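You operate a simulated robot arm through the tools that you are given. There is no shell and no other tool.

You run a simulated robot arm. Do the job below in one go: nothing can be reset, and whatever is moved stays where it is left.

TASK
Put things in order on the black table. At the end: the green cartridge stands where the white job ticket stood; the clear jar (marked "POSTS") from the black table stands where the green cartridge stood; the clear air pillow from the black table stands on top of the brown flat carton; the grey spool from the black table stands on top of the white filter; the white job ticket from the black table stands where the clear air pillow stood; whatever was shut is shut again. Leave all else as you found it, and nothing knocked over.

The check looks at the end state, three seconds after you hand in, the way a careful person would. Anything else that was tipped, shoved, dropped, spilled or broken makes it a failure.

THE ROBOT
A 6-joint arm with a two-finger parallel gripper, fixed in place. Base frame: the origin is on the floor under the middle of its stand, x ahead of it, y to its left, z up; the work surface is at about z = 780. Units: mm, degrees, N and s.
With the tool pointing down near the work surface it reaches from about 260 to 680 mm from the base axis. Its first joint turns from -66.0 to 66.0 degrees. Payload 2.9 kg.
Tool frame: the origin (TCP) lies between the finger pads and is the grasp point; the fingertips stand 30 mm ahead of it; z points along the fingers, y is the line along which they close. Largest opening 110 mm; finger width 20, thickness 10; the body of the gripper, 48 by 112 mm, starts 55 mm behind the TCP.
Orientation is that of the tool frame in the base frame, as a unit quaternion [w, x, y, z]. With the fingers straight down and closing along the base's y, the tool's x points along the base's -x, its y along +y and its z along -z.

THE INTERFACE
- The arm moves only by the tool drive_tool. Its argument "increments" is a list that holds one entry, the list of rows, each a list of 7 numbers: the shift along the tool's x, y, z in m, then the turn, a rotation vector about the tool's x, y, z in degrees, then the gripper command, from -1 (shut) to 1 (fully open), values between in proportion. In form: [[[x, y, z, rx, ry, rz, gripper], ...]]. A call has 1 to 20 rows; each row shifts and turns the commanded pose from where the row before left it, along the tool's axes as they then stand. Rows are played at 5 a second. More than 50 mm and 8.6 degrees between two rows, or a gripper value outside its range, and nothing of the call is played. Where a pose cannot be reached the arm comes as near as it can. A force on the tool above 40 N (or 10 N above the force at the start of the call, whichever is more), or a blocked arm, ends the call early, and 0.2 s more pass. Each finger travels about 108 mm/s and halts on what it meets, pressing with about 35 N; the grip force reading is that of the motor and also rises with nothing between the fingers. The clock runs only during rows and for 0.2 s after the last one: add rows that do not move to give the fingers time. The reply holds the time, the measured pose of the TCP, the force on the tool along the base axes, the opening and the grip force, in the units named above and with some noise, with the torque about the TCP (base axes, N m) and any sound that the robot's microphone picked up.
- Cameras (640 x 400 px; columns grow to the right, rows downward): "scene" is fixed at [66.8, 435.8, 1367.1]; the picture's right is [-0.82, -0.57, 0.00], its down [-0.41, 0.59, -0.70] and it looks along [0.40, -0.57, -0.72] (base axes); focal length 310 px, centre (320, 200). "wrist" rides on the gripper at [72, 17, -103] in the tool frame; the picture's right is [-0.23, 0.97, 0.00], its down [-0.76, -0.18, -0.62] and it looks along [-0.61, -0.14, 0.78] (tool axes); focal length 222 px, centre (320, 200). There is no depth. A picture from a camera that has moved, and an enlarged one, comes with that camera's place and axes in the base frame and with its lens.
- capture(camera): a new picture of that camera. No time passes.
- enlarge(camera, box): a new picture of the part [left, top, right, bottom] of that camera's present view, enlarged. No time passes.
- finish_job(): hands the job in; it is judged then, once.

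Places have to be worked out from the pictures, the camera data and where the tool is seen. Open the gripper and draw the arm clear of the work before you hand the job in, unless the task says otherwise.

The tools are called by a JSON object that holds its "op" and its "data". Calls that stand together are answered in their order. drive_tool: Moves the arm, as the interface text tells. Its arguments: {"type":"object","properties":{"increments":{"type":"array"}},"required":["increments"]} The other tools are called the same way: capture (camera) takes a picture; enlarge (camera, box) takes an enlarged picture of a part of a camera's view; finish_job () hands the job in.

At the start:

```text
clock: 0.0
position: [380.2, 108.3, 1068.3]
tool_rot: [0.0, 0.0, 1.0, 0.0]
contact_force: [-0.7, -0.1, -0.2]
ft_torque: [-0.02, 0.0, -0.02]
finger_gap: 110.2
gripper_force: 0.0
```

scene: 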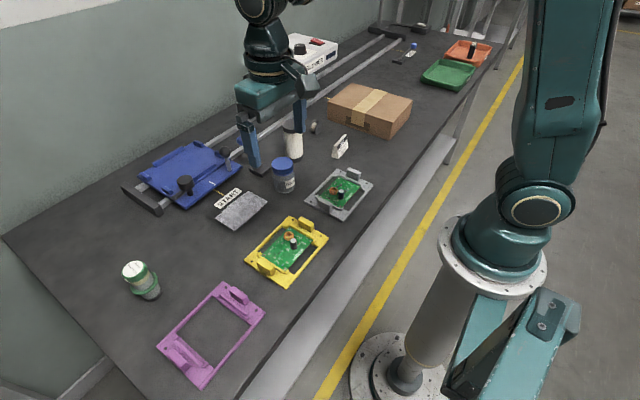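
wrist: 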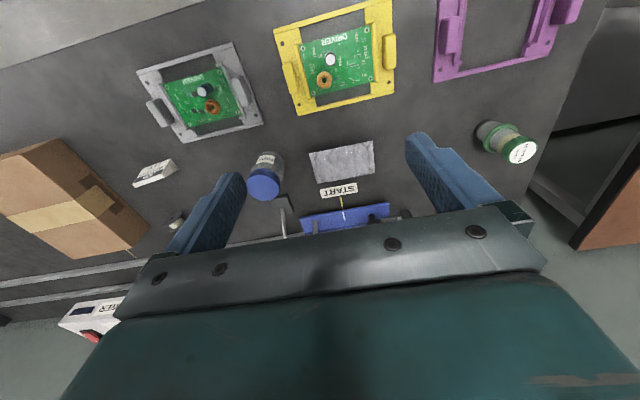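

I start by looking closer at the scene to identify the objects: green-lidded cartridge at left, jar with blue lid, white ticket, brown carton, white filter, etc.

{"op": "enlarge", "data": {"camera": "scene", "box": [200, 90, 400, 215]}}

{"op": "enlarge", "data": {"camera": "scene", "box": [100, 200, 300, 325]}}

{"op": "enlarge", "data": {"camera": "scene", "box": [340, 0, 540, 125]}}

{"op": "enlarge", "data": {"camera": "wrist", "box": [100, 100, 400, 290]}}

```text
3.20 times, centred on (300, 152) of scene
camera zoom: at [66.8, 435.8, 1367.1], right [-0.82, -0.57, 0.0], down [-0.41, 0.59, -0.7], along [0.4, -0.57, -0.72], focal length 991 px, centre (384, 352)
```

zoom: 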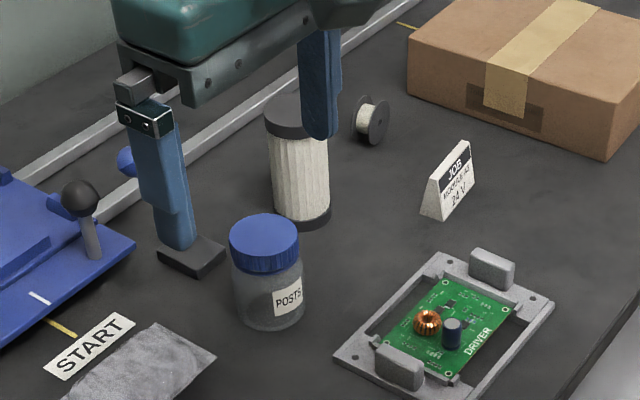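

```text
3.20 times, centred on (200, 262) of scene
camera zoom: at [66.8, 435.8, 1367.1], right [-0.82, -0.57, 0.0], down [-0.41, 0.59, -0.7], along [0.4, -0.57, -0.72], focal length 991 px, centre (704, 0)
```

zoom: 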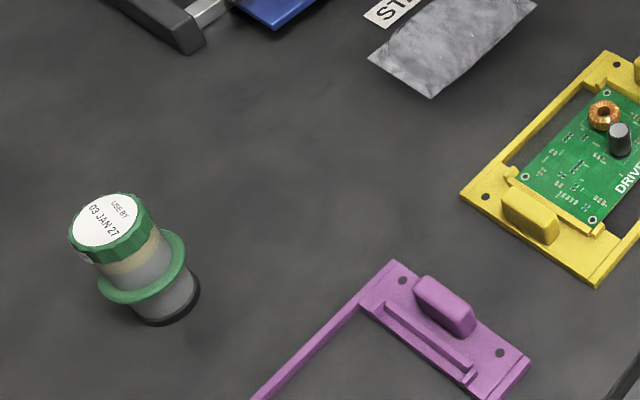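

```text
3.20 times, centred on (440, 62) of scene
camera zoom: at [66.8, 435.8, 1367.1], right [-0.82, -0.57, 0.0], down [-0.41, 0.59, -0.7], along [0.4, -0.57, -0.72], focal length 991 px, centre (-64, 640)
```

zoom: 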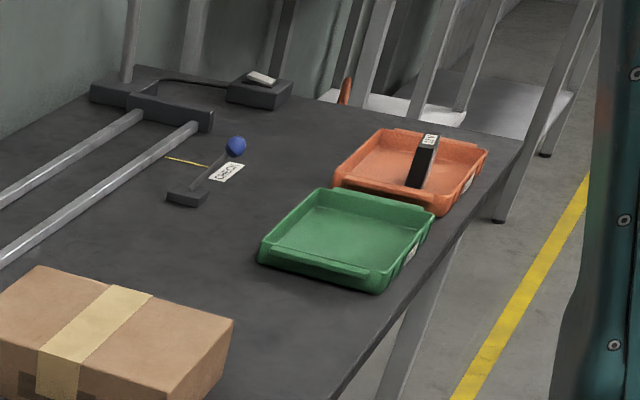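

```text
2.11 times, centred on (250, 195) of wrist
camera zoom: at [308.1, 125.9, 1171.6], right [0.23, 0.97, 0.0], down [0.76, -0.18, 0.62], along [0.61, -0.14, -0.78], focal length 468 px, centre (467, 210)
```

zoom: 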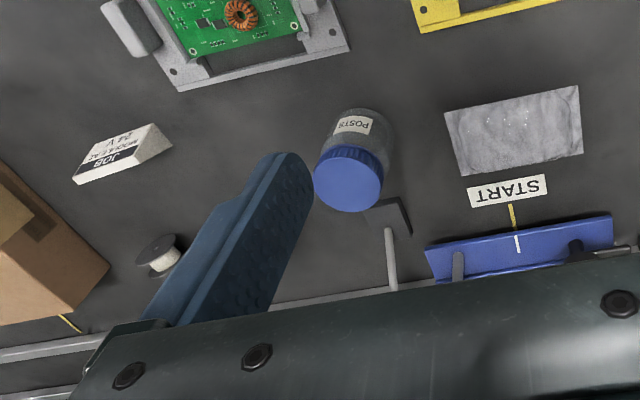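

The gripper hides part of the scene. I move the arm sideways towards -y at the present height to clear the scene view and look at the carton, spool and ticket with the wrist camera.

{"op": "drive_tool", "data": {"increments": [[[0, -0.05, 0, 0, 0, 0, 1], [0, -0.05, 0, 0, 0, 0, 1], [0, -0.05, 0, 0, 0, 0, 1], [0, -0.05, 0, 0, 0, 0, 1], [0, -0.05, 0, 0, 0, 0, 1], [0, -0.05, 0, 0, 0, 0, 1], [0, 0, 0, 0, 0, 0, 1], [0, 0, 0, 0, 0, 0, 1]]]}}

{"op": "capture", "data": {"camera": "scene"}}

{"op": "capture", "data": {"camera": "wrist"}}

```text
clock: 1.8
position: [381.0, -191.8, 1070.2]
tool_rot: [0.0, -0.001, 1.0, 0.001]
contact_force: [-1.0, 0.0, -0.5]
ft_torque: [0.0, -0.05, -0.01]
finger_gap: 110.0
gripper_force: 0.1
```

```text
taken
```

scene: 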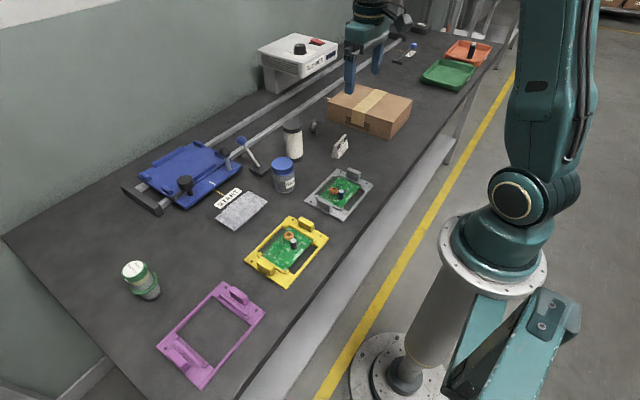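

```text
taken
camera wrist: at [309.7, -174.4, 1174.0], right [0.23, 0.97, 0.0], down [0.76, -0.18, 0.62], along [0.61, -0.14, -0.78], focal length 222 px, centre (320, 200)
```

wrist: 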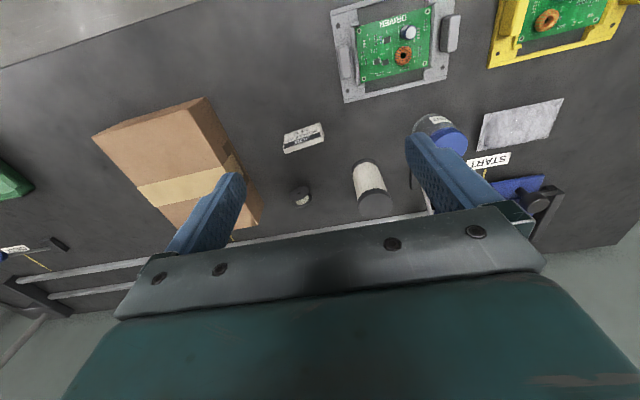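

Now the scene view is clear; I enlarge the areas of interest to measure each object.

{"op": "enlarge", "data": {"camera": "scene", "box": [260, 100, 360, 200]}}

{"op": "enlarge", "data": {"camera": "scene", "box": [190, 140, 310, 240]}}

{"op": "enlarge", "data": {"camera": "scene", "box": [300, 60, 430, 170]}}

{"op": "enlarge", "data": {"camera": "scene", "box": [100, 240, 180, 310]}}

{"op": "enlarge", "data": {"camera": "wrist", "box": [240, 100, 420, 230]}}

{"op": "enlarge", "data": {"camera": "wrist", "box": [80, 80, 280, 260]}}

```text
4.00 times, centred on (310, 150) of scene
camera zoom: at [66.9, 435.7, 1367.1], right [-0.82, -0.57, 0.0], down [-0.41, 0.59, -0.7], along [0.4, -0.57, -0.72], focal length 1238 px, centre (360, 400)
```

zoom: 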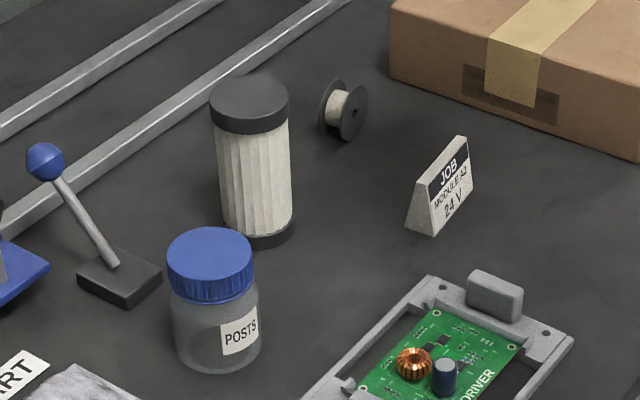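

```text
4.00 times, centred on (250, 190) of scene
camera zoom: at [66.9, 435.7, 1367.1], right [-0.82, -0.57, 0.0], down [-0.41, 0.59, -0.7], along [0.4, -0.57, -0.72], focal length 1238 px, centre (600, 240)
```

zoom: 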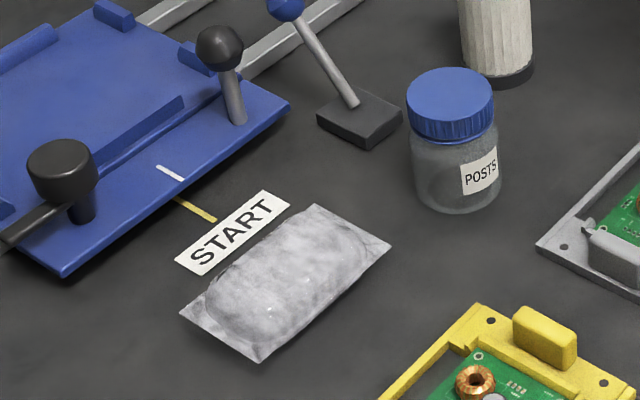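

```text
3.64 times, centred on (365, 115) of scene
camera zoom: at [66.9, 435.7, 1367.1], right [-0.82, -0.57, 0.0], down [-0.41, 0.59, -0.7], along [0.4, -0.57, -0.72], focal length 1126 px, centre (156, 509)
```

zoom: 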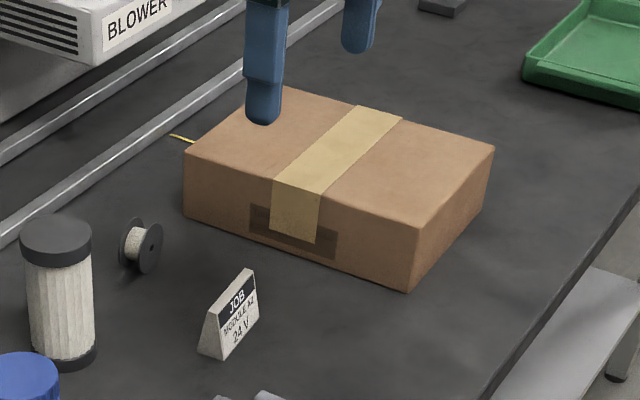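

```text
5.71 times, centred on (140, 275) of scene
camera zoom: at [66.9, 435.7, 1367.1], right [-0.82, -0.57, 0.0], down [-0.41, 0.59, -0.7], along [0.4, -0.57, -0.72], focal length 1769 px, centre (1349, -229)
```

zoom: 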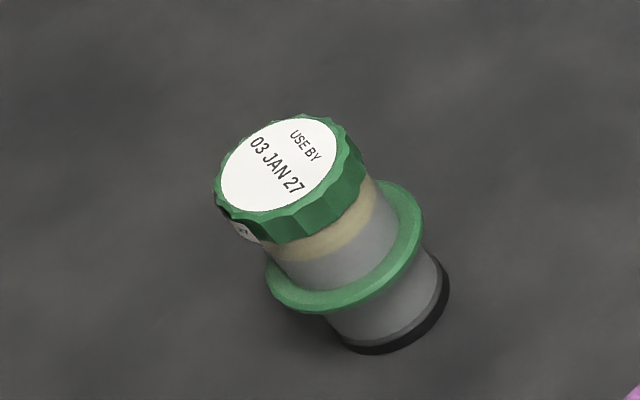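

```text
3.08 times, centred on (330, 165) of wrist
camera zoom: at [309.7, -174.4, 1174.0], right [0.23, 0.97, 0.0], down [0.76, -0.18, 0.62], along [0.61, -0.14, -0.78], focal length 684 px, centre (289, 308)
```

zoom: 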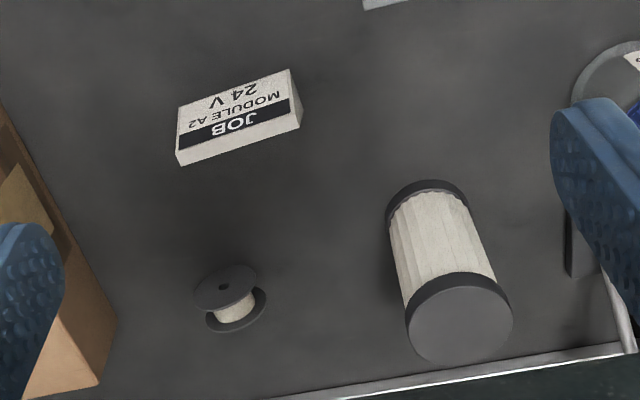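

```text
2.22 times, centred on (180, 170) of wrist
camera zoom: at [309.7, -174.4, 1174.0], right [0.23, 0.97, 0.0], down [0.76, -0.18, 0.62], along [0.61, -0.14, -0.78], focal length 494 px, centre (631, 267)
```

zoom: 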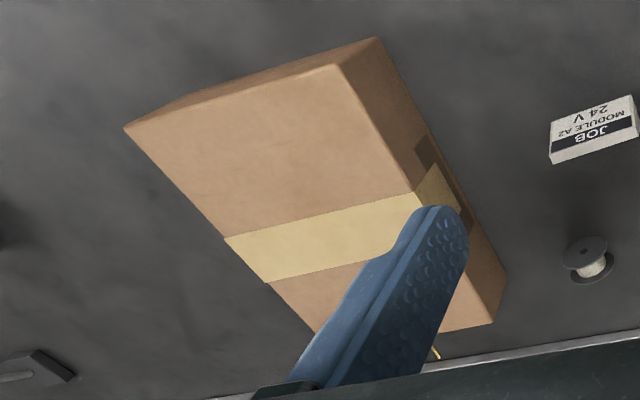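

The spool lies on its side, the ticket is a wedge, the pillow is by the START label. I check the blower, rail labels and trays closer for hazards.

{"op": "enlarge", "data": {"camera": "scene", "box": [250, 25, 350, 105]}}

{"op": "enlarge", "data": {"camera": "scene", "box": [370, 10, 510, 100]}}

{"op": "enlarge", "data": {"camera": "scene", "box": [110, 130, 290, 240]}}

```text
5.00 times, centred on (300, 65) of scene
camera zoom: at [66.9, 435.7, 1367.1], right [-0.82, -0.57, 0.0], down [-0.41, 0.59, -0.7], along [0.4, -0.57, -0.72], focal length 1548 px, centre (420, 875)
```

zoom: 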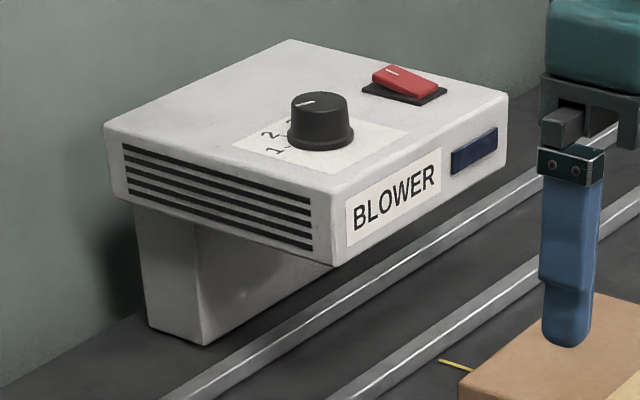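

```text
4.44 times, centred on (440, 55) of scene
camera zoom: at [66.9, 435.7, 1367.1], right [-0.82, -0.57, 0.0], down [-0.41, 0.59, -0.7], along [0.4, -0.57, -0.72], focal length 1376 px, centre (-213, 844)
```

zoom: 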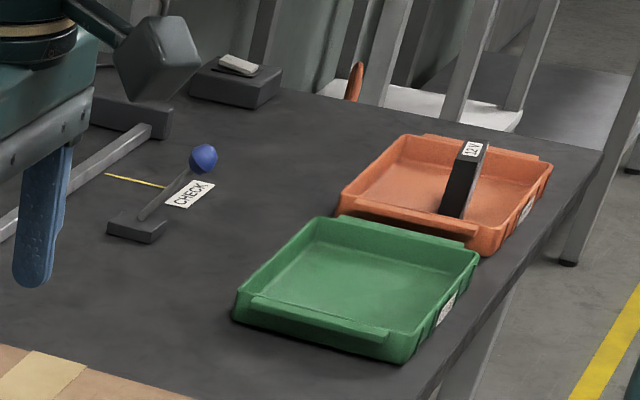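

```text
3.56 times, centred on (200, 185) of scene
camera zoom: at [66.9, 435.7, 1367.1], right [-0.82, -0.57, 0.0], down [-0.41, 0.59, -0.7], along [0.4, -0.57, -0.72], focal length 1101 px, centre (747, 253)
```

zoom: 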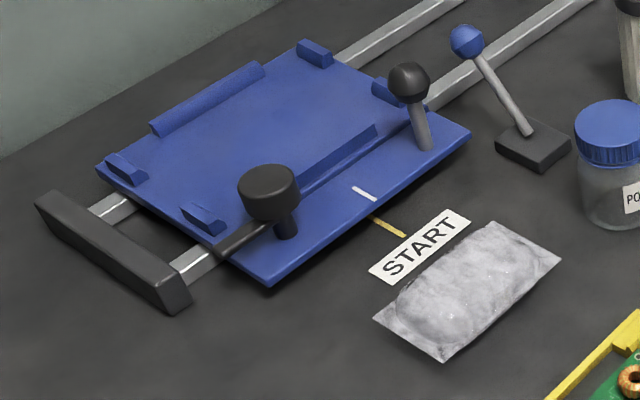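

Blower appears off and stays untouched. My estimates (base frame): jar (511,-26), filter (564,-143) top z≈895, spool (583,-282), ticket (458,-241), pillow centre (538,109) about 120×69, cartridge (524,381), carton x 363–602, y -556…-385, top z≈844. First I move above the pillow to inspect it with the wrist camera.

{"op": "drive_tool", "data": {"increments": [[[-0.0175, 0.0376, 0.012, 0, 0, 0, 1], [-0.0175, 0.0376, 0.012, 0, 0, 0, 1], [-0.0175, 0.0376, 0.012, 0, 0, 0, 1], [-0.0175, 0.0376, 0.012, 0, 0, 0, 1], [-0.0175, 0.0376, 0.012, 0, 0, 0, 1], [-0.0175, 0.0376, 0.012, 0, 0, 0, 1], [-0.0175, 0.0376, 0.012, 0, 0, 0, 1], [-0.0175, 0.0376, 0.012, 0, 0, 0, 1], [0, 0, 0, 0, 0, 0, 1]]]}}

{"op": "capture", "data": {"camera": "wrist"}}

{"op": "capture", "data": {"camera": "scene"}}

```text
clock: 3.8
position: [521.6, 108.7, 968.9]
tool_rot: [0.0, 0.0, 1.0, -0.001]
contact_force: [-0.2, 0.3, -0.3]
ft_torque: [0.0, 0.01, 0.0]
finger_gap: 110.1
gripper_force: 0.1
```

```text
taken
camera wrist: at [449.8, 125.6, 1072.4], right [0.23, 0.97, 0.0], down [0.76, -0.18, 0.62], along [0.61, -0.14, -0.78], focal length 222 px, centre (320, 200)
```

wrist: 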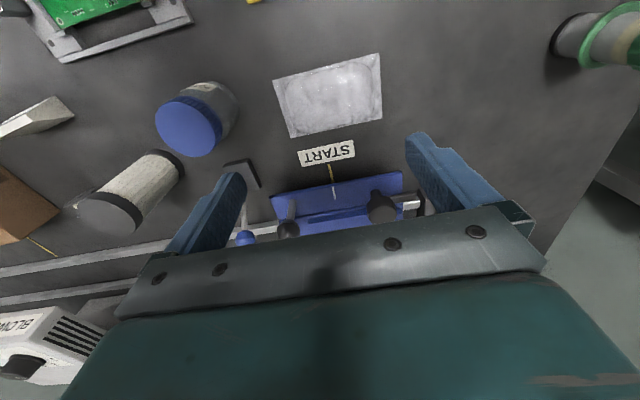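

```text
taken
```

scene: 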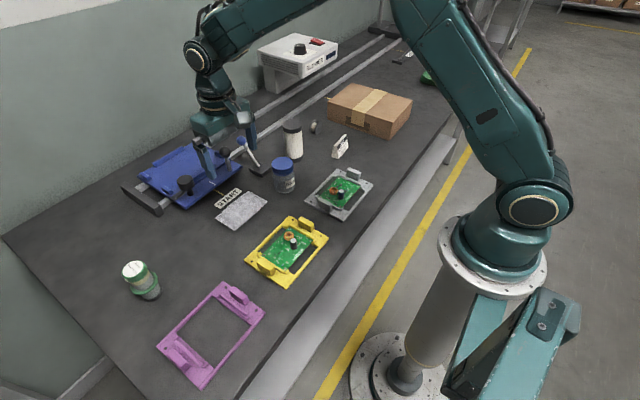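

I enlarge the pillow in the wrist view to judge its thickness and edges.

{"op": "enlarge", "data": {"camera": "wrist", "box": [240, 40, 420, 180]}}

{"op": "enlarge", "data": {"camera": "scene", "box": [205, 180, 285, 240]}}

{"op": "enlarge", "data": {"camera": "wrist", "box": [60, 60, 280, 250]}}

```text
2.86 times, centred on (330, 110) of wrist
camera zoom: at [449.8, 125.6, 1072.4], right [0.23, 0.97, 0.0], down [0.76, -0.18, 0.62], along [0.61, -0.14, -0.78], focal length 635 px, centre (291, 457)
```

zoom: 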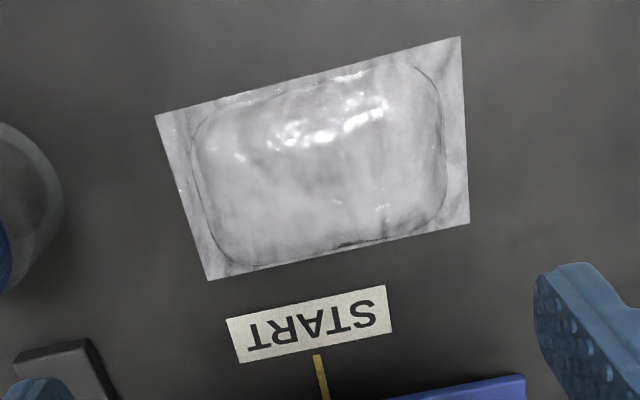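

```text
6.67 times, centred on (245, 210) of scene
camera zoom: at [66.8, 435.8, 1367.1], right [-0.82, -0.57, 0.0], down [-0.41, 0.59, -0.7], along [0.4, -0.57, -0.72], focal length 2064 px, centre (820, 133)
```

zoom: 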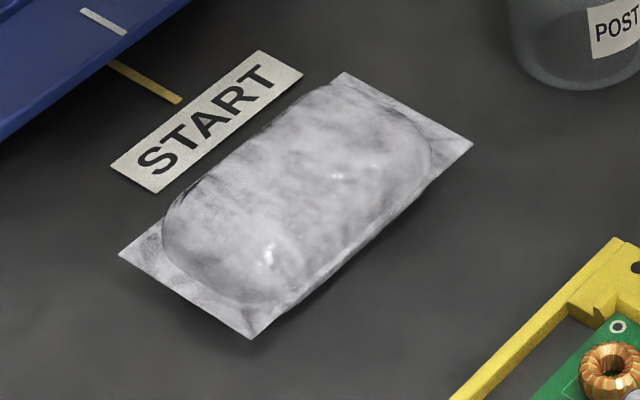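

```text
2.11 times, centred on (170, 155) of wrist
camera zoom: at [449.8, 125.6, 1072.4], right [0.23, 0.97, 0.0], down [0.76, -0.18, 0.62], along [0.61, -0.14, -0.78], focal length 468 px, centre (636, 295)
```

zoom: 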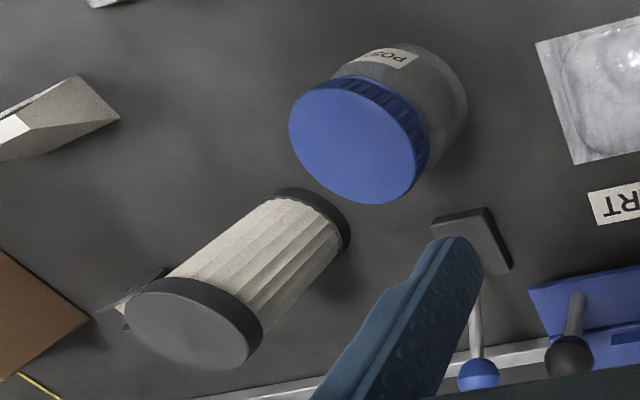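

The pillow is puffed with seams at mid height (z≈793); wrist rays put its centre at about (524,120). I turn the tool 90° about its z so the fingers close along base x across the 70 mm width.

{"op": "drive_tool", "data": {"increments": [[[0, 0, 0, 0, 0, 8.18, 1], [0, 0, 0, 0, 0, 8.18, 1], [0, 0, 0, 0, 0, 8.18, 1], [0, 0, 0, 0, 0, 8.18, 1], [0, 0, 0, 0, 0, 8.18, 1], [0, 0, 0, 0, 0, 8.18, 1], [0, 0, 0, 0, 0, 8.18, 1], [0, 0, 0, 0, 0, 8.18, 1], [0, 0, 0, 0, 0, 8.18, 1], [0, 0, 0, 0, 0, 8.18, 1], [0, 0, 0, 0, 0, 8.2, 1], [0, 0, 0, 0, 0, 0, 1], [0, 0, 0, 0, 0, 0, 1]]]}}

{"op": "capture", "data": {"camera": "wrist"}}

{"op": "capture", "data": {"camera": "scene"}}

```text
clock: 6.6
position: [519.5, 108.4, 970.7]
tool_rot: [0.0, 0.708, 0.707, 0.001]
contact_force: [-0.4, -0.4, 0.4]
ft_torque: [-0.01, 0.02, -0.02]
finger_gap: 109.9
gripper_force: 0.0
```

```text
taken
camera wrist: at [537.1, 182.2, 1075.6], right [0.97, -0.23, 0.0], down [-0.18, -0.76, 0.62], along [-0.14, -0.61, -0.78], focal length 222 px, centre (320, 200)
```

wrist: 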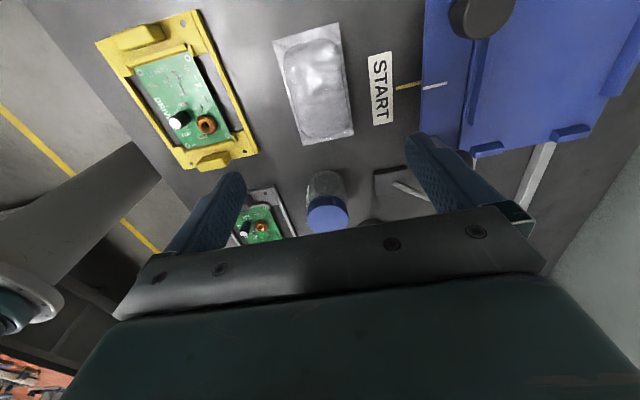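

```text
taken
```

scene: 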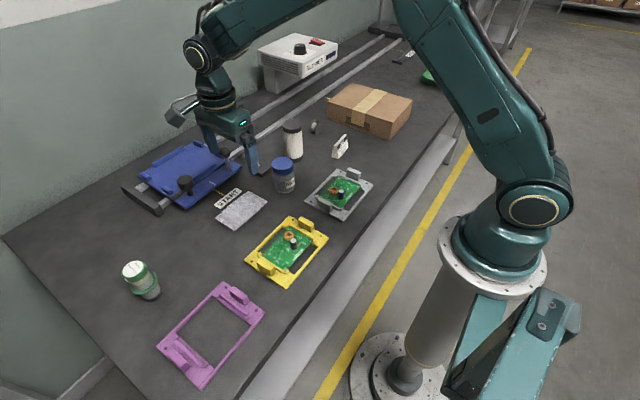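

The second view puts the pillow centre at about (521,118), consistent. I shift over it and come down to about z=830 with the gripper fully open, then check.

{"op": "drive_tool", "data": {"increments": [[[0.01, 0.001, 0.02, 0, 0, 0, 1], [0, 0, 0.04, 0, 0, 0, 1], [0, 0, 0.04, 0, 0, 0, 1], [0, 0, 0.03, 0, 0, 0, 1], [0, 0, 0.01, 0, 0, 0, 1], [0, 0, 0, 0, 0, 0, 1]]]}}

{"op": "capture", "data": {"camera": "wrist"}}

{"op": "enlarge", "data": {"camera": "scene", "box": [180, 140, 300, 240]}}

```text
clock: 8.0
position: [521.9, 118.9, 833.2]
tool_rot: [0.0, 0.707, 0.707, 0.001]
contact_force: [-0.3, -0.3, -0.4]
ft_torque: [0.01, -0.03, -0.03]
finger_gap: 109.9
gripper_force: 0.1
```

```text
taken
camera wrist: at [538.8, 192.9, 937.1], right [0.97, -0.23, 0.0], down [-0.18, -0.76, 0.62], along [-0.14, -0.61, -0.78], focal length 222 px, centre (320, 200)
```

wrist: 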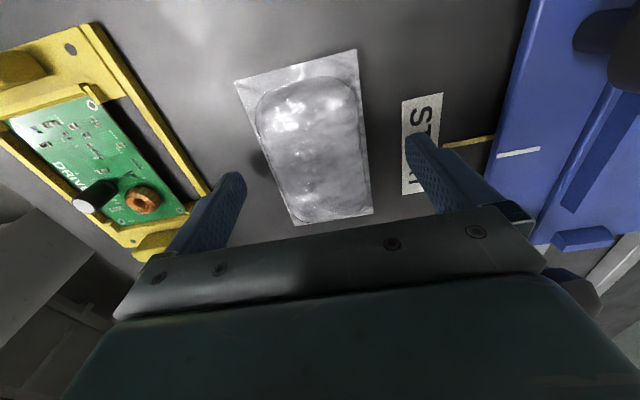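

```text
4.00 times, centred on (240, 190) of scene
camera zoom: at [66.8, 435.8, 1367.1], right [-0.82, -0.57, 0.0], down [-0.41, 0.59, -0.7], along [0.4, -0.57, -0.72], focal length 1238 px, centre (640, 240)
```

zoom: 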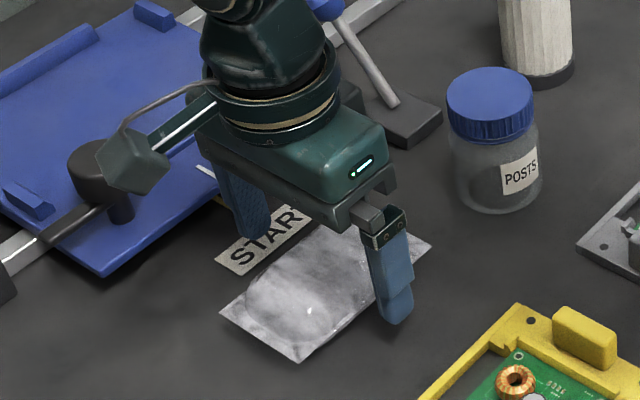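

The closer view puts the pillow centre near (519,117.5), so the fingers straddle it well. I go down to z≈814 (tips about 4 mm over the table) and close gradually.

{"op": "drive_tool", "data": {"increments": [[[-0.001, -0.0025, 0.01, 0, 0, 0, 1], [0, 0, 0.009, 0, 0, 0, 1], [0, 0, 0, 0, 0, 0, 1], [0, 0, 0, 0, 0, 0, 0.6], [0, 0, 0, 0, 0, 0, 0.4], [0, 0, 0, 0, 0, 0, 0.3], [0, 0, 0, 0, 0, 0, 0.25], [0, 0, 0, 0, 0, 0, 0.25]]]}}

{"op": "capture", "data": {"camera": "wrist"}}

```text
clock: 9.8
position: [519.9, 118.8, 814.9]
tool_rot: [0.0, 0.707, 0.707, 0.001]
contact_force: [0.8, -0.5, -1.1]
ft_torque: [0.04, -0.01, -0.04]
finger_gap: 68.9
gripper_force: 0.1
```

```text
taken
camera wrist: at [537.0, 192.2, 917.8], right [0.97, -0.23, 0.0], down [-0.18, -0.76, 0.62], along [-0.14, -0.61, -0.78], focal length 222 px, centre (320, 200)
```

wrist: 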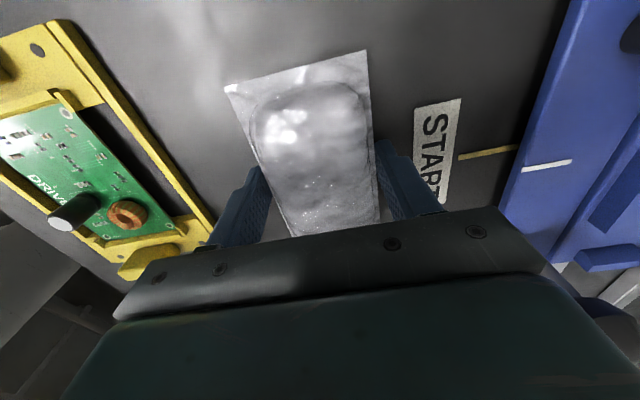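

No resistance yet at a 69 mm gap; I continue closing in small steps.

{"op": "drive_tool", "data": {"increments": [[[0, 0, 0, 0, 0, 0, 0.2], [0, 0, 0, 0, 0, 0, 0.15], [0, 0, 0, 0, 0, 0, 0.1], [0, 0, 0, 0, 0, 0, 0.1]]]}}

{"op": "capture", "data": {"camera": "wrist"}}

```text
clock: 10.8
position: [519.4, 118.8, 813.0]
tool_rot: [0.0, 0.707, 0.708, 0.0]
contact_force: [-0.1, -0.5, -0.2]
ft_torque: [-0.02, 0.0, 0.02]
finger_gap: 61.3
gripper_force: 8.9
```

```text
taken
camera wrist: at [536.9, 192.2, 917.8], right [0.97, -0.23, 0.0], down [-0.18, -0.76, 0.62], along [-0.14, -0.61, -0.78], focal length 222 px, centre (320, 200)
```

wrist: 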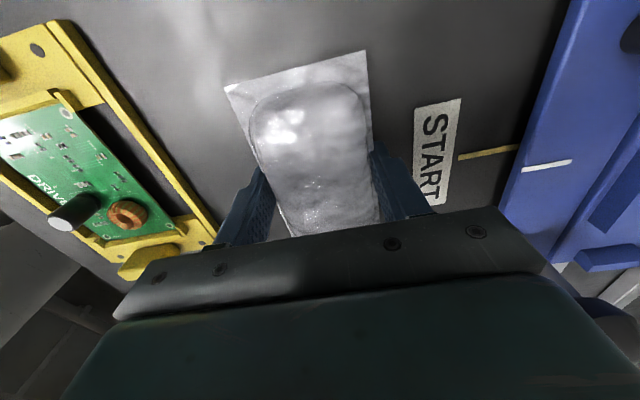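

Contact at a 61 mm gap with about 9 N. I squeeze slightly more and test-lift a few millimetres.

{"op": "drive_tool", "data": {"increments": [[[0, 0, 0, 0, 0, 0, 0.06], [0, 0, 0, 0, 0, 0, 0.06], [0, 0, -0.005, 0, 0, 0, 0.06], [0, 0, -0.01, 0, 0, 0, 0.06], [0, 0, 0, 0, 0, 0, 0.06]]]}}

{"op": "capture", "data": {"camera": "wrist"}}

{"op": "enlarge", "data": {"camera": "scene", "box": [180, 140, 300, 240]}}

```text
clock: 12.0
position: [518.4, 118.6, 827.2]
tool_rot: [0.0, 0.707, 0.707, 0.0]
contact_force: [-0.1, 0.1, 0.8]
ft_torque: [-0.03, -0.01, -0.03]
finger_gap: 60.2
gripper_force: 34.5
```

```text
taken
camera wrist: at [535.8, 192.6, 932.4], right [0.97, -0.23, 0.0], down [-0.18, -0.76, 0.62], along [-0.14, -0.61, -0.78], focal length 222 px, centre (320, 200)
```

wrist: 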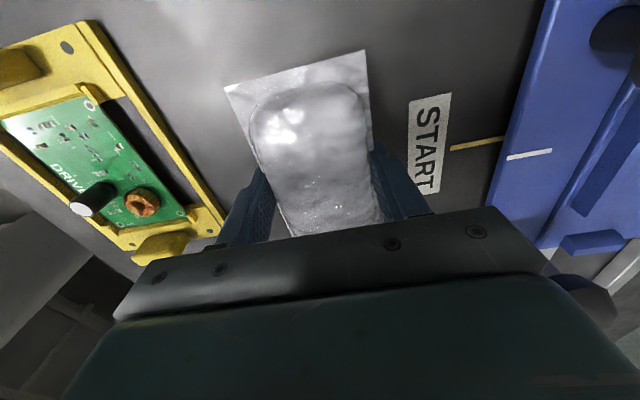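

```text
4.00 times, centred on (240, 190) of scene
camera zoom: at [66.8, 435.8, 1367.1], right [-0.82, -0.57, 0.0], down [-0.41, 0.59, -0.7], along [0.4, -0.57, -0.72], focal length 1238 px, centre (640, 240)
```

zoom: 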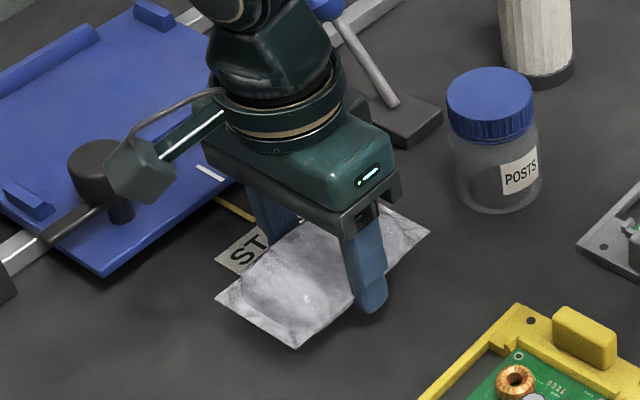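

The pillow is held (60 mm gap, ~34 N) and lifted. I raise it to z≈980 and carry it over the brown carton near (440,-460).

{"op": "drive_tool", "data": {"increments": [[[0, 0, -0.03, 0, 0, 0, 0.06], [0, 0, -0.04, 0, 0, 0, 0.06], [0, 0, -0.04, 0, 0, 0, 0.06], [0, 0, -0.04, 0, 0, 0, 0.06], [0, 0, 0, 0, 0, 0, 0.06]]]}}

{"op": "drive_tool", "data": {"increments": [[[-0.02, -0.003, 0, 0, 0, 0, 0.06], [-0.04, -0.0055, 0, 0, 0, 0, 0.06], [-0.04, -0.0055, 0, 0, 0, 0, 0.06], [-0.04, -0.0055, 0, 0, 0, 0, 0.06], [-0.04, -0.0055, 0, 0, 0, 0, 0.06], [-0.04, -0.0055, 0, 0, 0, 0, 0.06], [-0.04, -0.0055, 0, 0, 0, 0, 0.06], [-0.04, -0.0055, 0, 0, 0, 0, 0.06], [-0.04, -0.0055, 0, 0, 0, 0, 0.06], [-0.04, -0.0055, 0, 0, 0, 0, 0.06], [-0.04, -0.0055, 0, 0, 0, 0, 0.06], [-0.04, -0.0055, 0, 0, 0, 0, 0.06], [-0.04, -0.0055, 0, 0, 0, 0, 0.06], [-0.04, -0.0055, 0, 0, 0, 0, 0.06], [-0.04, -0.0055, 0, 0, 0, 0, 0.06], [0, 0, 0, 0, 0, 0, 0.06], [0, 0, 0, 0, 0, 0, 0.06]]]}}

{"op": "capture", "data": {"camera": "wrist"}}

{"op": "capture", "data": {"camera": "scene"}}

```text
clock: 13.2
position: [519.9, 118.5, 976.6]
tool_rot: [0.001, 0.707, 0.707, 0.0]
contact_force: [0.0, 0.5, -0.5]
ft_torque: [0.02, 0.02, 0.03]
finger_gap: 60.3
gripper_force: 35.1
```

```text
clock: 16.8
position: [435.7, -461.3, 981.1]
tool_rot: [0.0, 0.707, 0.707, 0.0]
contact_force: [0.7, 0.1, 0.0]
ft_torque: [0.01, 0.02, 0.0]
finger_gap: 60.1
gripper_force: 35.0
```

```text
taken
camera wrist: at [452.9, -387.8, 1084.8], right [0.97, -0.23, 0.0], down [-0.18, -0.76, 0.62], along [-0.14, -0.61, -0.78], focal length 222 px, centre (320, 200)
```

wrist: 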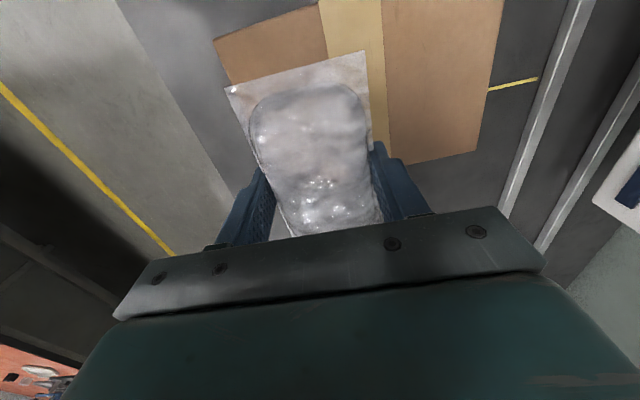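

```text
taken
```

scene: 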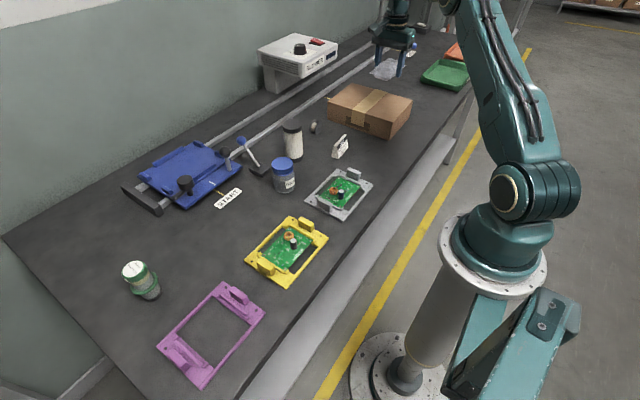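

Wrist view shows the carton top spans about x 357–603, y -550…-380, so the pillow fits; I shift 17 mm to +x for a more central spot and descend to z≈892.

{"op": "drive_tool", "data": {"increments": [[[0, 0.017, 0.02, 0, 0, 0, 0.06], [-0.002, 0, 0.03, 0, 0, 0, 0.06], [0, 0, 0.02, 0, 0, 0, 0.06], [0, 0, 0.015, 0, 0, 0, 0.06], [0, 0, 0.004, 0, 0, 0, 0.06], [0, 0, 0, 0, 0, 0, 0.06]]]}}

{"op": "capture", "data": {"camera": "wrist"}}

{"op": "enlarge", "data": {"camera": "scene", "box": [300, 50, 440, 150]}}

```text
clock: 18.2
position: [456.0, -464.9, 890.7]
tool_rot: [-0.001, 0.707, 0.707, -0.001]
contact_force: [0.6, 0.7, 0.2]
ft_torque: [-0.01, 0.02, -0.01]
finger_gap: 60.2
gripper_force: 34.8
```

```text
taken
camera wrist: at [472.9, -390.7, 994.2], right [0.97, -0.23, 0.0], down [-0.18, -0.76, 0.62], along [-0.14, -0.61, -0.78], focal length 222 px, centre (320, 200)
```

wrist: 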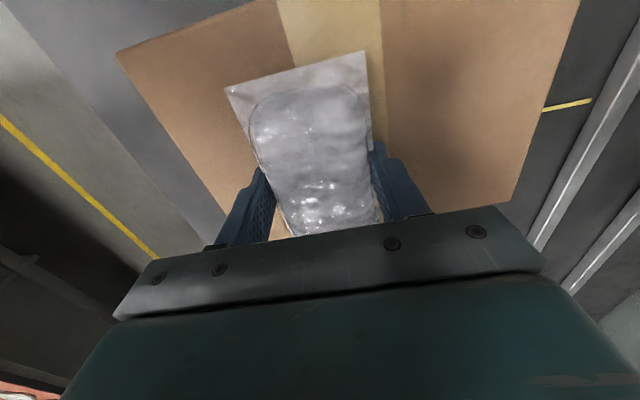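

```text
4.00 times, centred on (370, 100) of scene
camera zoom: at [66.8, 435.8, 1367.1], right [-0.82, -0.57, 0.0], down [-0.41, 0.59, -0.7], along [0.4, -0.57, -0.72], focal length 1238 px, centre (120, 600)
```

zoom: 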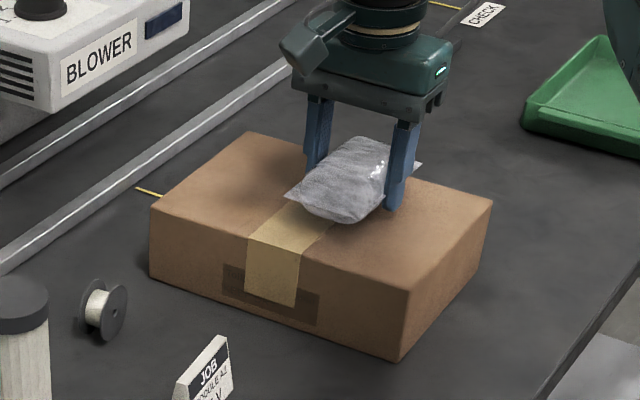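

Pillow hangs over the carton, about 13 mm above it. I lower in small steps watching the force.

{"op": "drive_tool", "data": {"increments": [[[0, 0, 0.003, 0, 0, 0, 0.06], [0, 0, 0.003, 0, 0, 0, 0.06], [0, 0, 0.002, 0, 0, 0, 0.06], [0, 0, 0.001, 0, 0, 0, 0.06], [0, 0, 0, 0, 0, 0, 0.06]]]}}

{"op": "drive_tool", "data": {"increments": [[[0, 0, 0.001, 0, 0, 0, 0.06], [0, 0, 0.001, 0, 0, 0, 0.06], [0, 0, 0, 0, 0, 0, 0.06]]]}}

{"op": "enlarge", "data": {"camera": "scene", "box": [340, 70, 420, 130]}}

```text
clock: 19.4
position: [455.9, -464.8, 882.1]
tool_rot: [0.002, 0.708, 0.707, 0.0]
contact_force: [-1.6, 0.5, 18.0]
ft_torque: [-0.03, 0.11, 0.02]
finger_gap: 60.1
gripper_force: 34.7
```

```text
clock: 20.2
position: [455.8, -464.1, 879.6]
tool_rot: [0.002, 0.707, 0.707, 0.001]
contact_force: [3.7, -3.0, 21.2]
ft_torque: [-0.05, 0.18, 0.06]
finger_gap: 60.4
gripper_force: 34.9
```

```text
6.67 times, centred on (380, 100) of scene
camera zoom: at [66.7, 436.0, 1367.0], right [-0.82, -0.57, 0.0], down [-0.41, 0.59, -0.7], along [0.4, -0.57, -0.72], focal length 2064 px, centre (-80, 867)
```

zoom: 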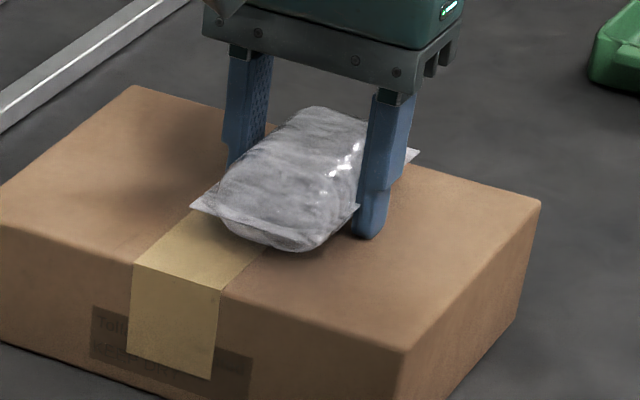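

The pillow is down on the carton (about 20 N of push). I ease up 2 mm to relieve the load, then open the fingers slowly and rise.

{"op": "drive_tool", "data": {"increments": [[[0, 0, -0.001, 0, 0, 0, 0.06], [0, 0, -0.001, 0, 0, 0, 0.06], [0, 0, 0, 0, 0, 0, 0.06]]]}}

{"op": "drive_tool", "data": {"increments": [[[0, 0, 0, 0, 0, 0, 0.12], [0, 0, 0, 0, 0, 0, 0.2], [0, 0, 0, 0, 0, 0, 0.3], [0, 0, 0, 0, 0, 0, 0.5], [0, 0, 0, 0, 0, 0, 0.5]]]}}

{"op": "enlarge", "data": {"camera": "scene", "box": [340, 70, 420, 130]}}

{"op": "capture", "data": {"camera": "wrist"}}

```text
clock: 21.0
position: [455.3, -465.0, 879.8]
tool_rot: [0.0, 0.707, 0.707, 0.0]
contact_force: [2.6, -0.5, 14.8]
ft_torque: [-0.44, -0.15, 0.04]
finger_gap: 60.2
gripper_force: 34.9
```

```text
clock: 22.2
position: [455.9, -463.5, 880.4]
tool_rot: [0.0, 0.707, 0.707, 0.001]
contact_force: [0.2, -4.7, 12.6]
ft_torque: [-0.13, 0.48, 0.12]
finger_gap: 82.1
gripper_force: 0.0
```

```text
6.67 times, centred on (380, 100) of scene
camera zoom: at [66.7, 435.8, 1367.1], right [-0.82, -0.57, 0.0], down [-0.41, 0.59, -0.7], along [0.4, -0.57, -0.72], focal length 2064 px, centre (-80, 867)
```

zoom: 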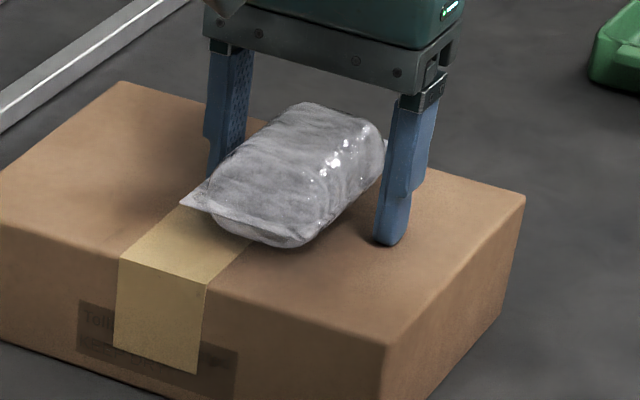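

```text
taken
camera wrist: at [472.9, -390.4, 983.7], right [0.97, -0.23, 0.0], down [-0.18, -0.76, 0.62], along [-0.14, -0.61, -0.78], focal length 222 px, centre (320, 200)
```

wrist: 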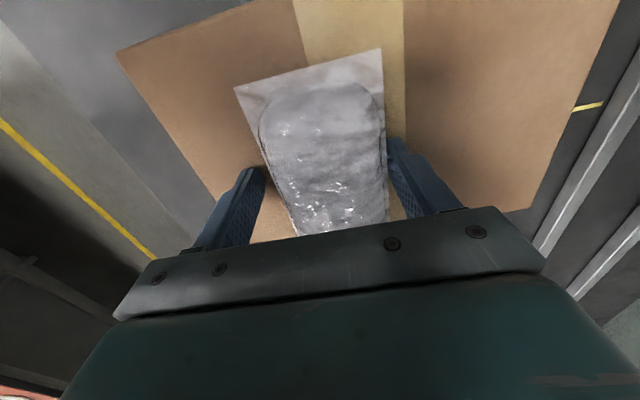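

The carton top is higher than thought and the fingertips touched it: the carton seems to have slid some millimetres to +x while opening. I rise straight up first, then measure the shift.

{"op": "drive_tool", "data": {"increments": [[[0, 0, -0.005, 0, 0, 0, 0.5], [0, 0, -0.02, 0, 0, 0, 0.5], [0, 0, -0.04, 0, 0, 0, 0.5], [0, 0, -0.04, 0, 0, 0, 0.5], [0, 0, 0, 0, 0, 0, 0.5]]]}}

{"op": "enlarge", "data": {"camera": "scene", "box": [300, 50, 440, 150]}}

{"op": "enlarge", "data": {"camera": "scene", "box": [300, 60, 430, 170]}}

{"op": "capture", "data": {"camera": "wrist"}}

```text
clock: 23.4
position: [454.1, -466.8, 986.2]
tool_rot: [0.0, 0.707, 0.707, 0.0]
contact_force: [0.5, 0.3, 0.6]
ft_torque: [0.02, -0.02, 0.01]
finger_gap: 82.4
gripper_force: 0.1
```

```text
4.00 times, centred on (370, 100) of scene
camera zoom: at [66.8, 435.8, 1367.1], right [-0.82, -0.57, 0.0], down [-0.41, 0.59, -0.7], along [0.4, -0.57, -0.72], focal length 1238 px, centre (120, 600)
```

zoom: 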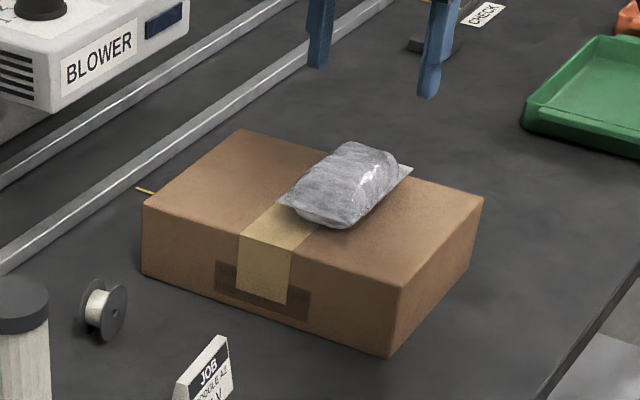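

```text
3.64 times, centred on (365, 115) of scene
camera zoom: at [66.8, 435.8, 1367.1], right [-0.82, -0.57, 0.0], down [-0.41, 0.59, -0.7], along [0.4, -0.57, -0.72], focal length 1126 px, centre (156, 509)
```

zoom: 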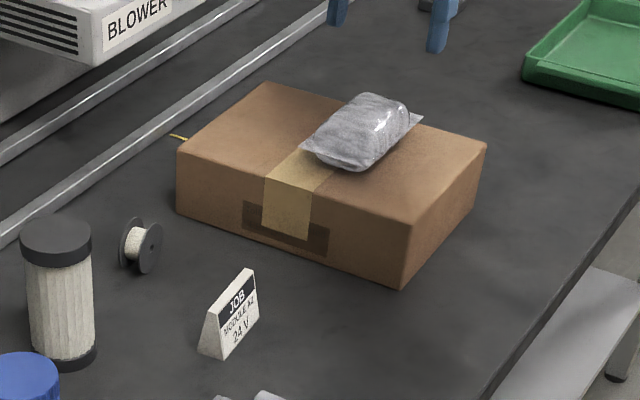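

```text
taken
camera wrist: at [471.8, -392.0, 1089.9], right [0.97, -0.23, 0.0], down [-0.18, -0.76, 0.62], along [-0.14, -0.61, -0.78], focal length 222 px, centre (320, 200)
```

wrist: 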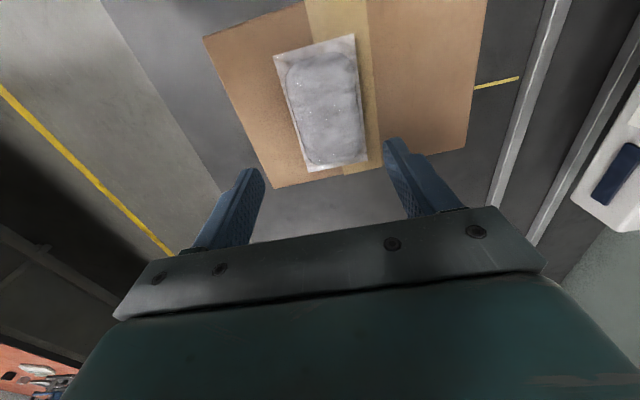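

The pillow sits well on the carton, but the carton has slid about 8 mm to +x. I will drag it back gently: closed fingertips pressed lightly on its top at its mid-width line (x≈400, y≈-464), beside the pillow. First I go there with the fingers shut.

{"op": "drive_tool", "data": {"increments": [[[0, -0.03, 0, 0, 0, 0, 0], [0.002, -0.025, 0, 0, 0, 0, -1], [0, 0, 0.03, 0, 0, 0, -1], [0, 0, 0.03, 0, 0, 0, -1], [0, 0, 0.025, 0, 0, 0, -1], [0, 0, 0.01, 0, 0, 0, -1], [0, 0, 0, 0, 0, 0, -1]]]}}

{"op": "capture", "data": {"camera": "wrist"}}

{"op": "enlarge", "data": {"camera": "scene", "box": [300, 50, 440, 150]}}

```text
clock: 25.0
position: [401.4, -462.6, 890.6]
tool_rot: [0.001, 0.708, 0.707, 0.0]
contact_force: [0.2, -0.7, 0.2]
ft_torque: [-0.02, 0.0, -0.02]
finger_gap: 0.0
gripper_force: 34.9
```

```text
taken
camera wrist: at [417.9, -388.9, 994.5], right [0.97, -0.23, 0.0], down [-0.18, -0.76, 0.62], along [-0.14, -0.61, -0.78], focal length 222 px, centre (320, 200)
```

wrist: 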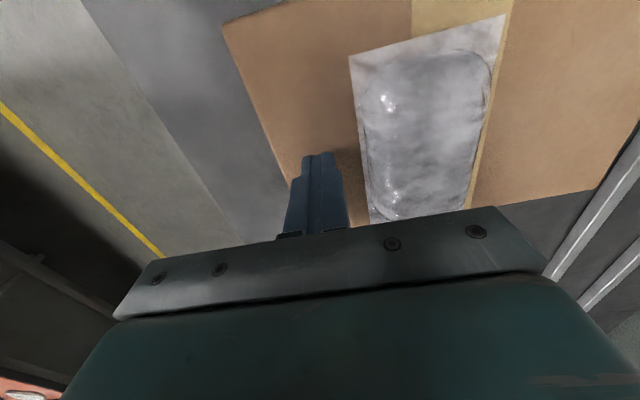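

```text
4.00 times, centred on (370, 100) of scene
camera zoom: at [66.8, 435.8, 1367.1], right [-0.82, -0.57, 0.0], down [-0.41, 0.59, -0.7], along [0.4, -0.57, -0.72], focal length 1238 px, centre (120, 600)
```

zoom: 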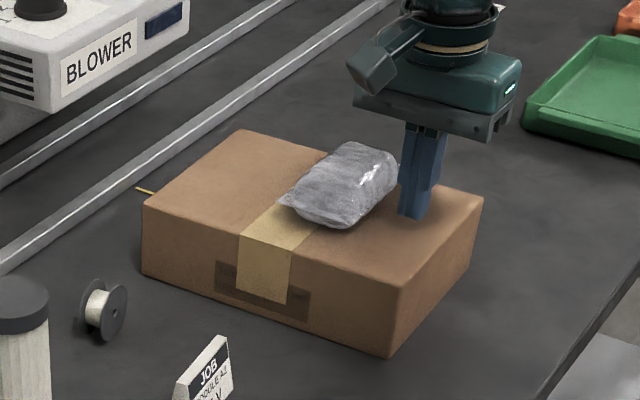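

Fingertips are clear of the pillow. I lower until light contact with the carton top.

{"op": "drive_tool", "data": {"increments": [[[0, 0, 0.004, 0, 0, 0, -1], [0, 0, 0.004, 0, 0, 0, -1], [0, 0, 0.001, 0, 0, 0, -1], [0, 0, 0.001, 0, 0, 0, -1], [0, 0, 0, 0, 0, 0, -1]]]}}

```text
clock: 26.2
position: [399.8, -461.1, 880.0]
tool_rot: [0.0, 0.707, 0.708, -0.001]
contact_force: [-0.2, 0.4, 0.3]
ft_torque: [0.01, 0.01, -0.01]
finger_gap: 0.0
gripper_force: 35.1
```

No contact yet at z=880; I go on down by 1 mm steps.

{"op": "drive_tool", "data": {"increments": [[[0, 0, 0.001, 0, 0, 0, -1], [0, 0, 0.001, 0, 0, 0, -1], [0, 0, 0, 0, 0, 0, -1]]]}}

{"op": "drive_tool", "data": {"increments": [[[0, 0, 0.001, 0, 0, 0, -1], [0, 0, 0.001, 0, 0, 0, -1], [0, 0, 0, 0, 0, 0, -1]]]}}

```text
clock: 27.0
position: [399.7, -462.4, 879.4]
tool_rot: [0.001, 0.707, 0.707, 0.0]
contact_force: [-6.8, 5.8, 21.4]
ft_torque: [0.22, 0.24, 0.02]
finger_gap: 0.0
gripper_force: 35.1
```

```text
clock: 27.8
position: [401.1, -463.0, 881.1]
tool_rot: [0.002, 0.707, 0.707, 0.0]
contact_force: [-8.2, 10.8, 38.0]
ft_torque: [0.49, 0.3, -0.1]
finger_gap: 0.0
gripper_force: 35.3
```

Firm contact with the carton top (about 38 N). I ease back 1.5 mm and drag 4 mm towards -x, then measure.

{"op": "drive_tool", "data": {"increments": [[[0, 0, -0.0015, 0, 0, 0, -1], [0, -0.001, 0, 0, 0, 0, -1], [0, -0.001, 0, 0, 0, 0, -1], [0, -0.001, 0, 0, 0, 0, -1], [0, -0.001, 0, 0, 0, 0, -1], [0, 0, 0, 0, 0, 0, -1]]]}}

{"op": "enlarge", "data": {"camera": "scene", "box": [300, 50, 440, 150]}}

```text
clock: 29.2
position: [397.7, -464.8, 880.7]
tool_rot: [0.003, 0.707, 0.707, 0.0]
contact_force: [10.1, -3.7, 20.1]
ft_torque: [0.07, -0.29, -0.08]
finger_gap: 0.0
gripper_force: 34.5
```

```text
4.00 times, centred on (370, 100) of scene
camera zoom: at [66.8, 436.0, 1367.0], right [-0.82, -0.57, 0.0], down [-0.41, 0.59, -0.7], along [0.4, -0.57, -0.72], focal length 1238 px, centre (120, 600)
```

zoom: 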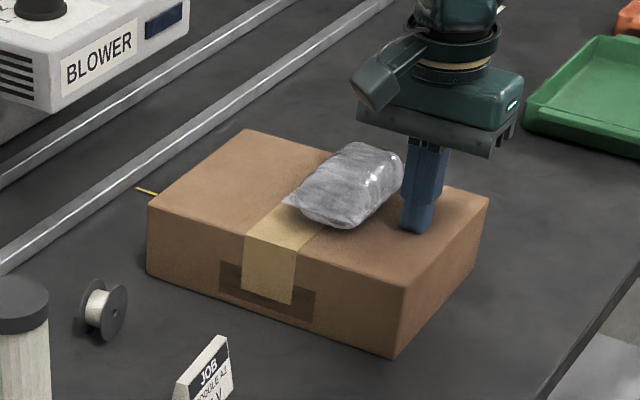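

It works: the carton is about halfway back. I drag another 4 mm to -x with 1 mm to +y.

{"op": "drive_tool", "data": {"increments": [[[0, -0.001, 0, 0, 0, 0, -1], [0.0005, -0.001, 0, 0, 0, 0, -1], [0.0005, -0.001, 0, 0, 0, 0, -1], [0, -0.001, 0, 0, 0, 0, -1], [0, 0, 0, 0, 0, 0, -1]]]}}

{"op": "enlarge", "data": {"camera": "scene", "box": [300, 50, 440, 150]}}

{"op": "enlarge", "data": {"camera": "scene", "box": [300, 60, 430, 170]}}

```text
clock: 30.4
position: [394.0, -462.0, 879.3]
tool_rot: [0.002, 0.706, 0.708, 0.0]
contact_force: [11.0, -0.8, 21.7]
ft_torque: [0.12, -0.28, -0.02]
finger_gap: 0.0
gripper_force: 35.3
```

```text
4.00 times, centred on (370, 100) of scene
camera zoom: at [66.8, 436.1, 1367.0], right [-0.82, -0.57, 0.0], down [-0.41, 0.59, -0.7], along [0.4, -0.57, -0.72], focal length 1238 px, centre (120, 600)
```

zoom: 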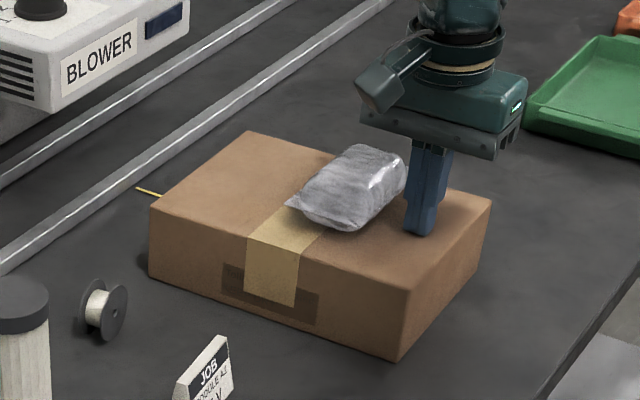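

```text
3.64 times, centred on (365, 115) of scene
camera zoom: at [66.8, 436.1, 1367.0], right [-0.82, -0.57, 0.0], down [-0.41, 0.59, -0.7], along [0.4, -0.57, -0.72], focal length 1126 px, centre (156, 509)
```

zoom: 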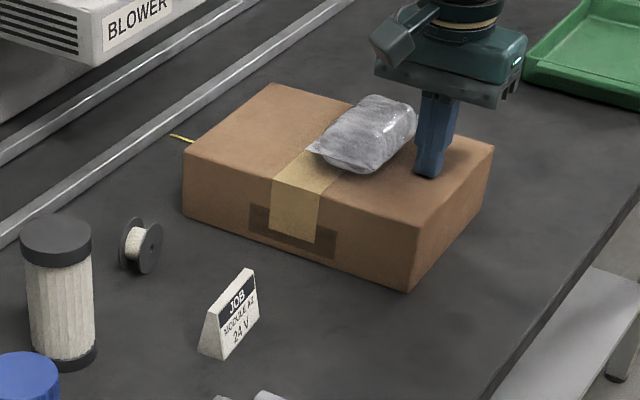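

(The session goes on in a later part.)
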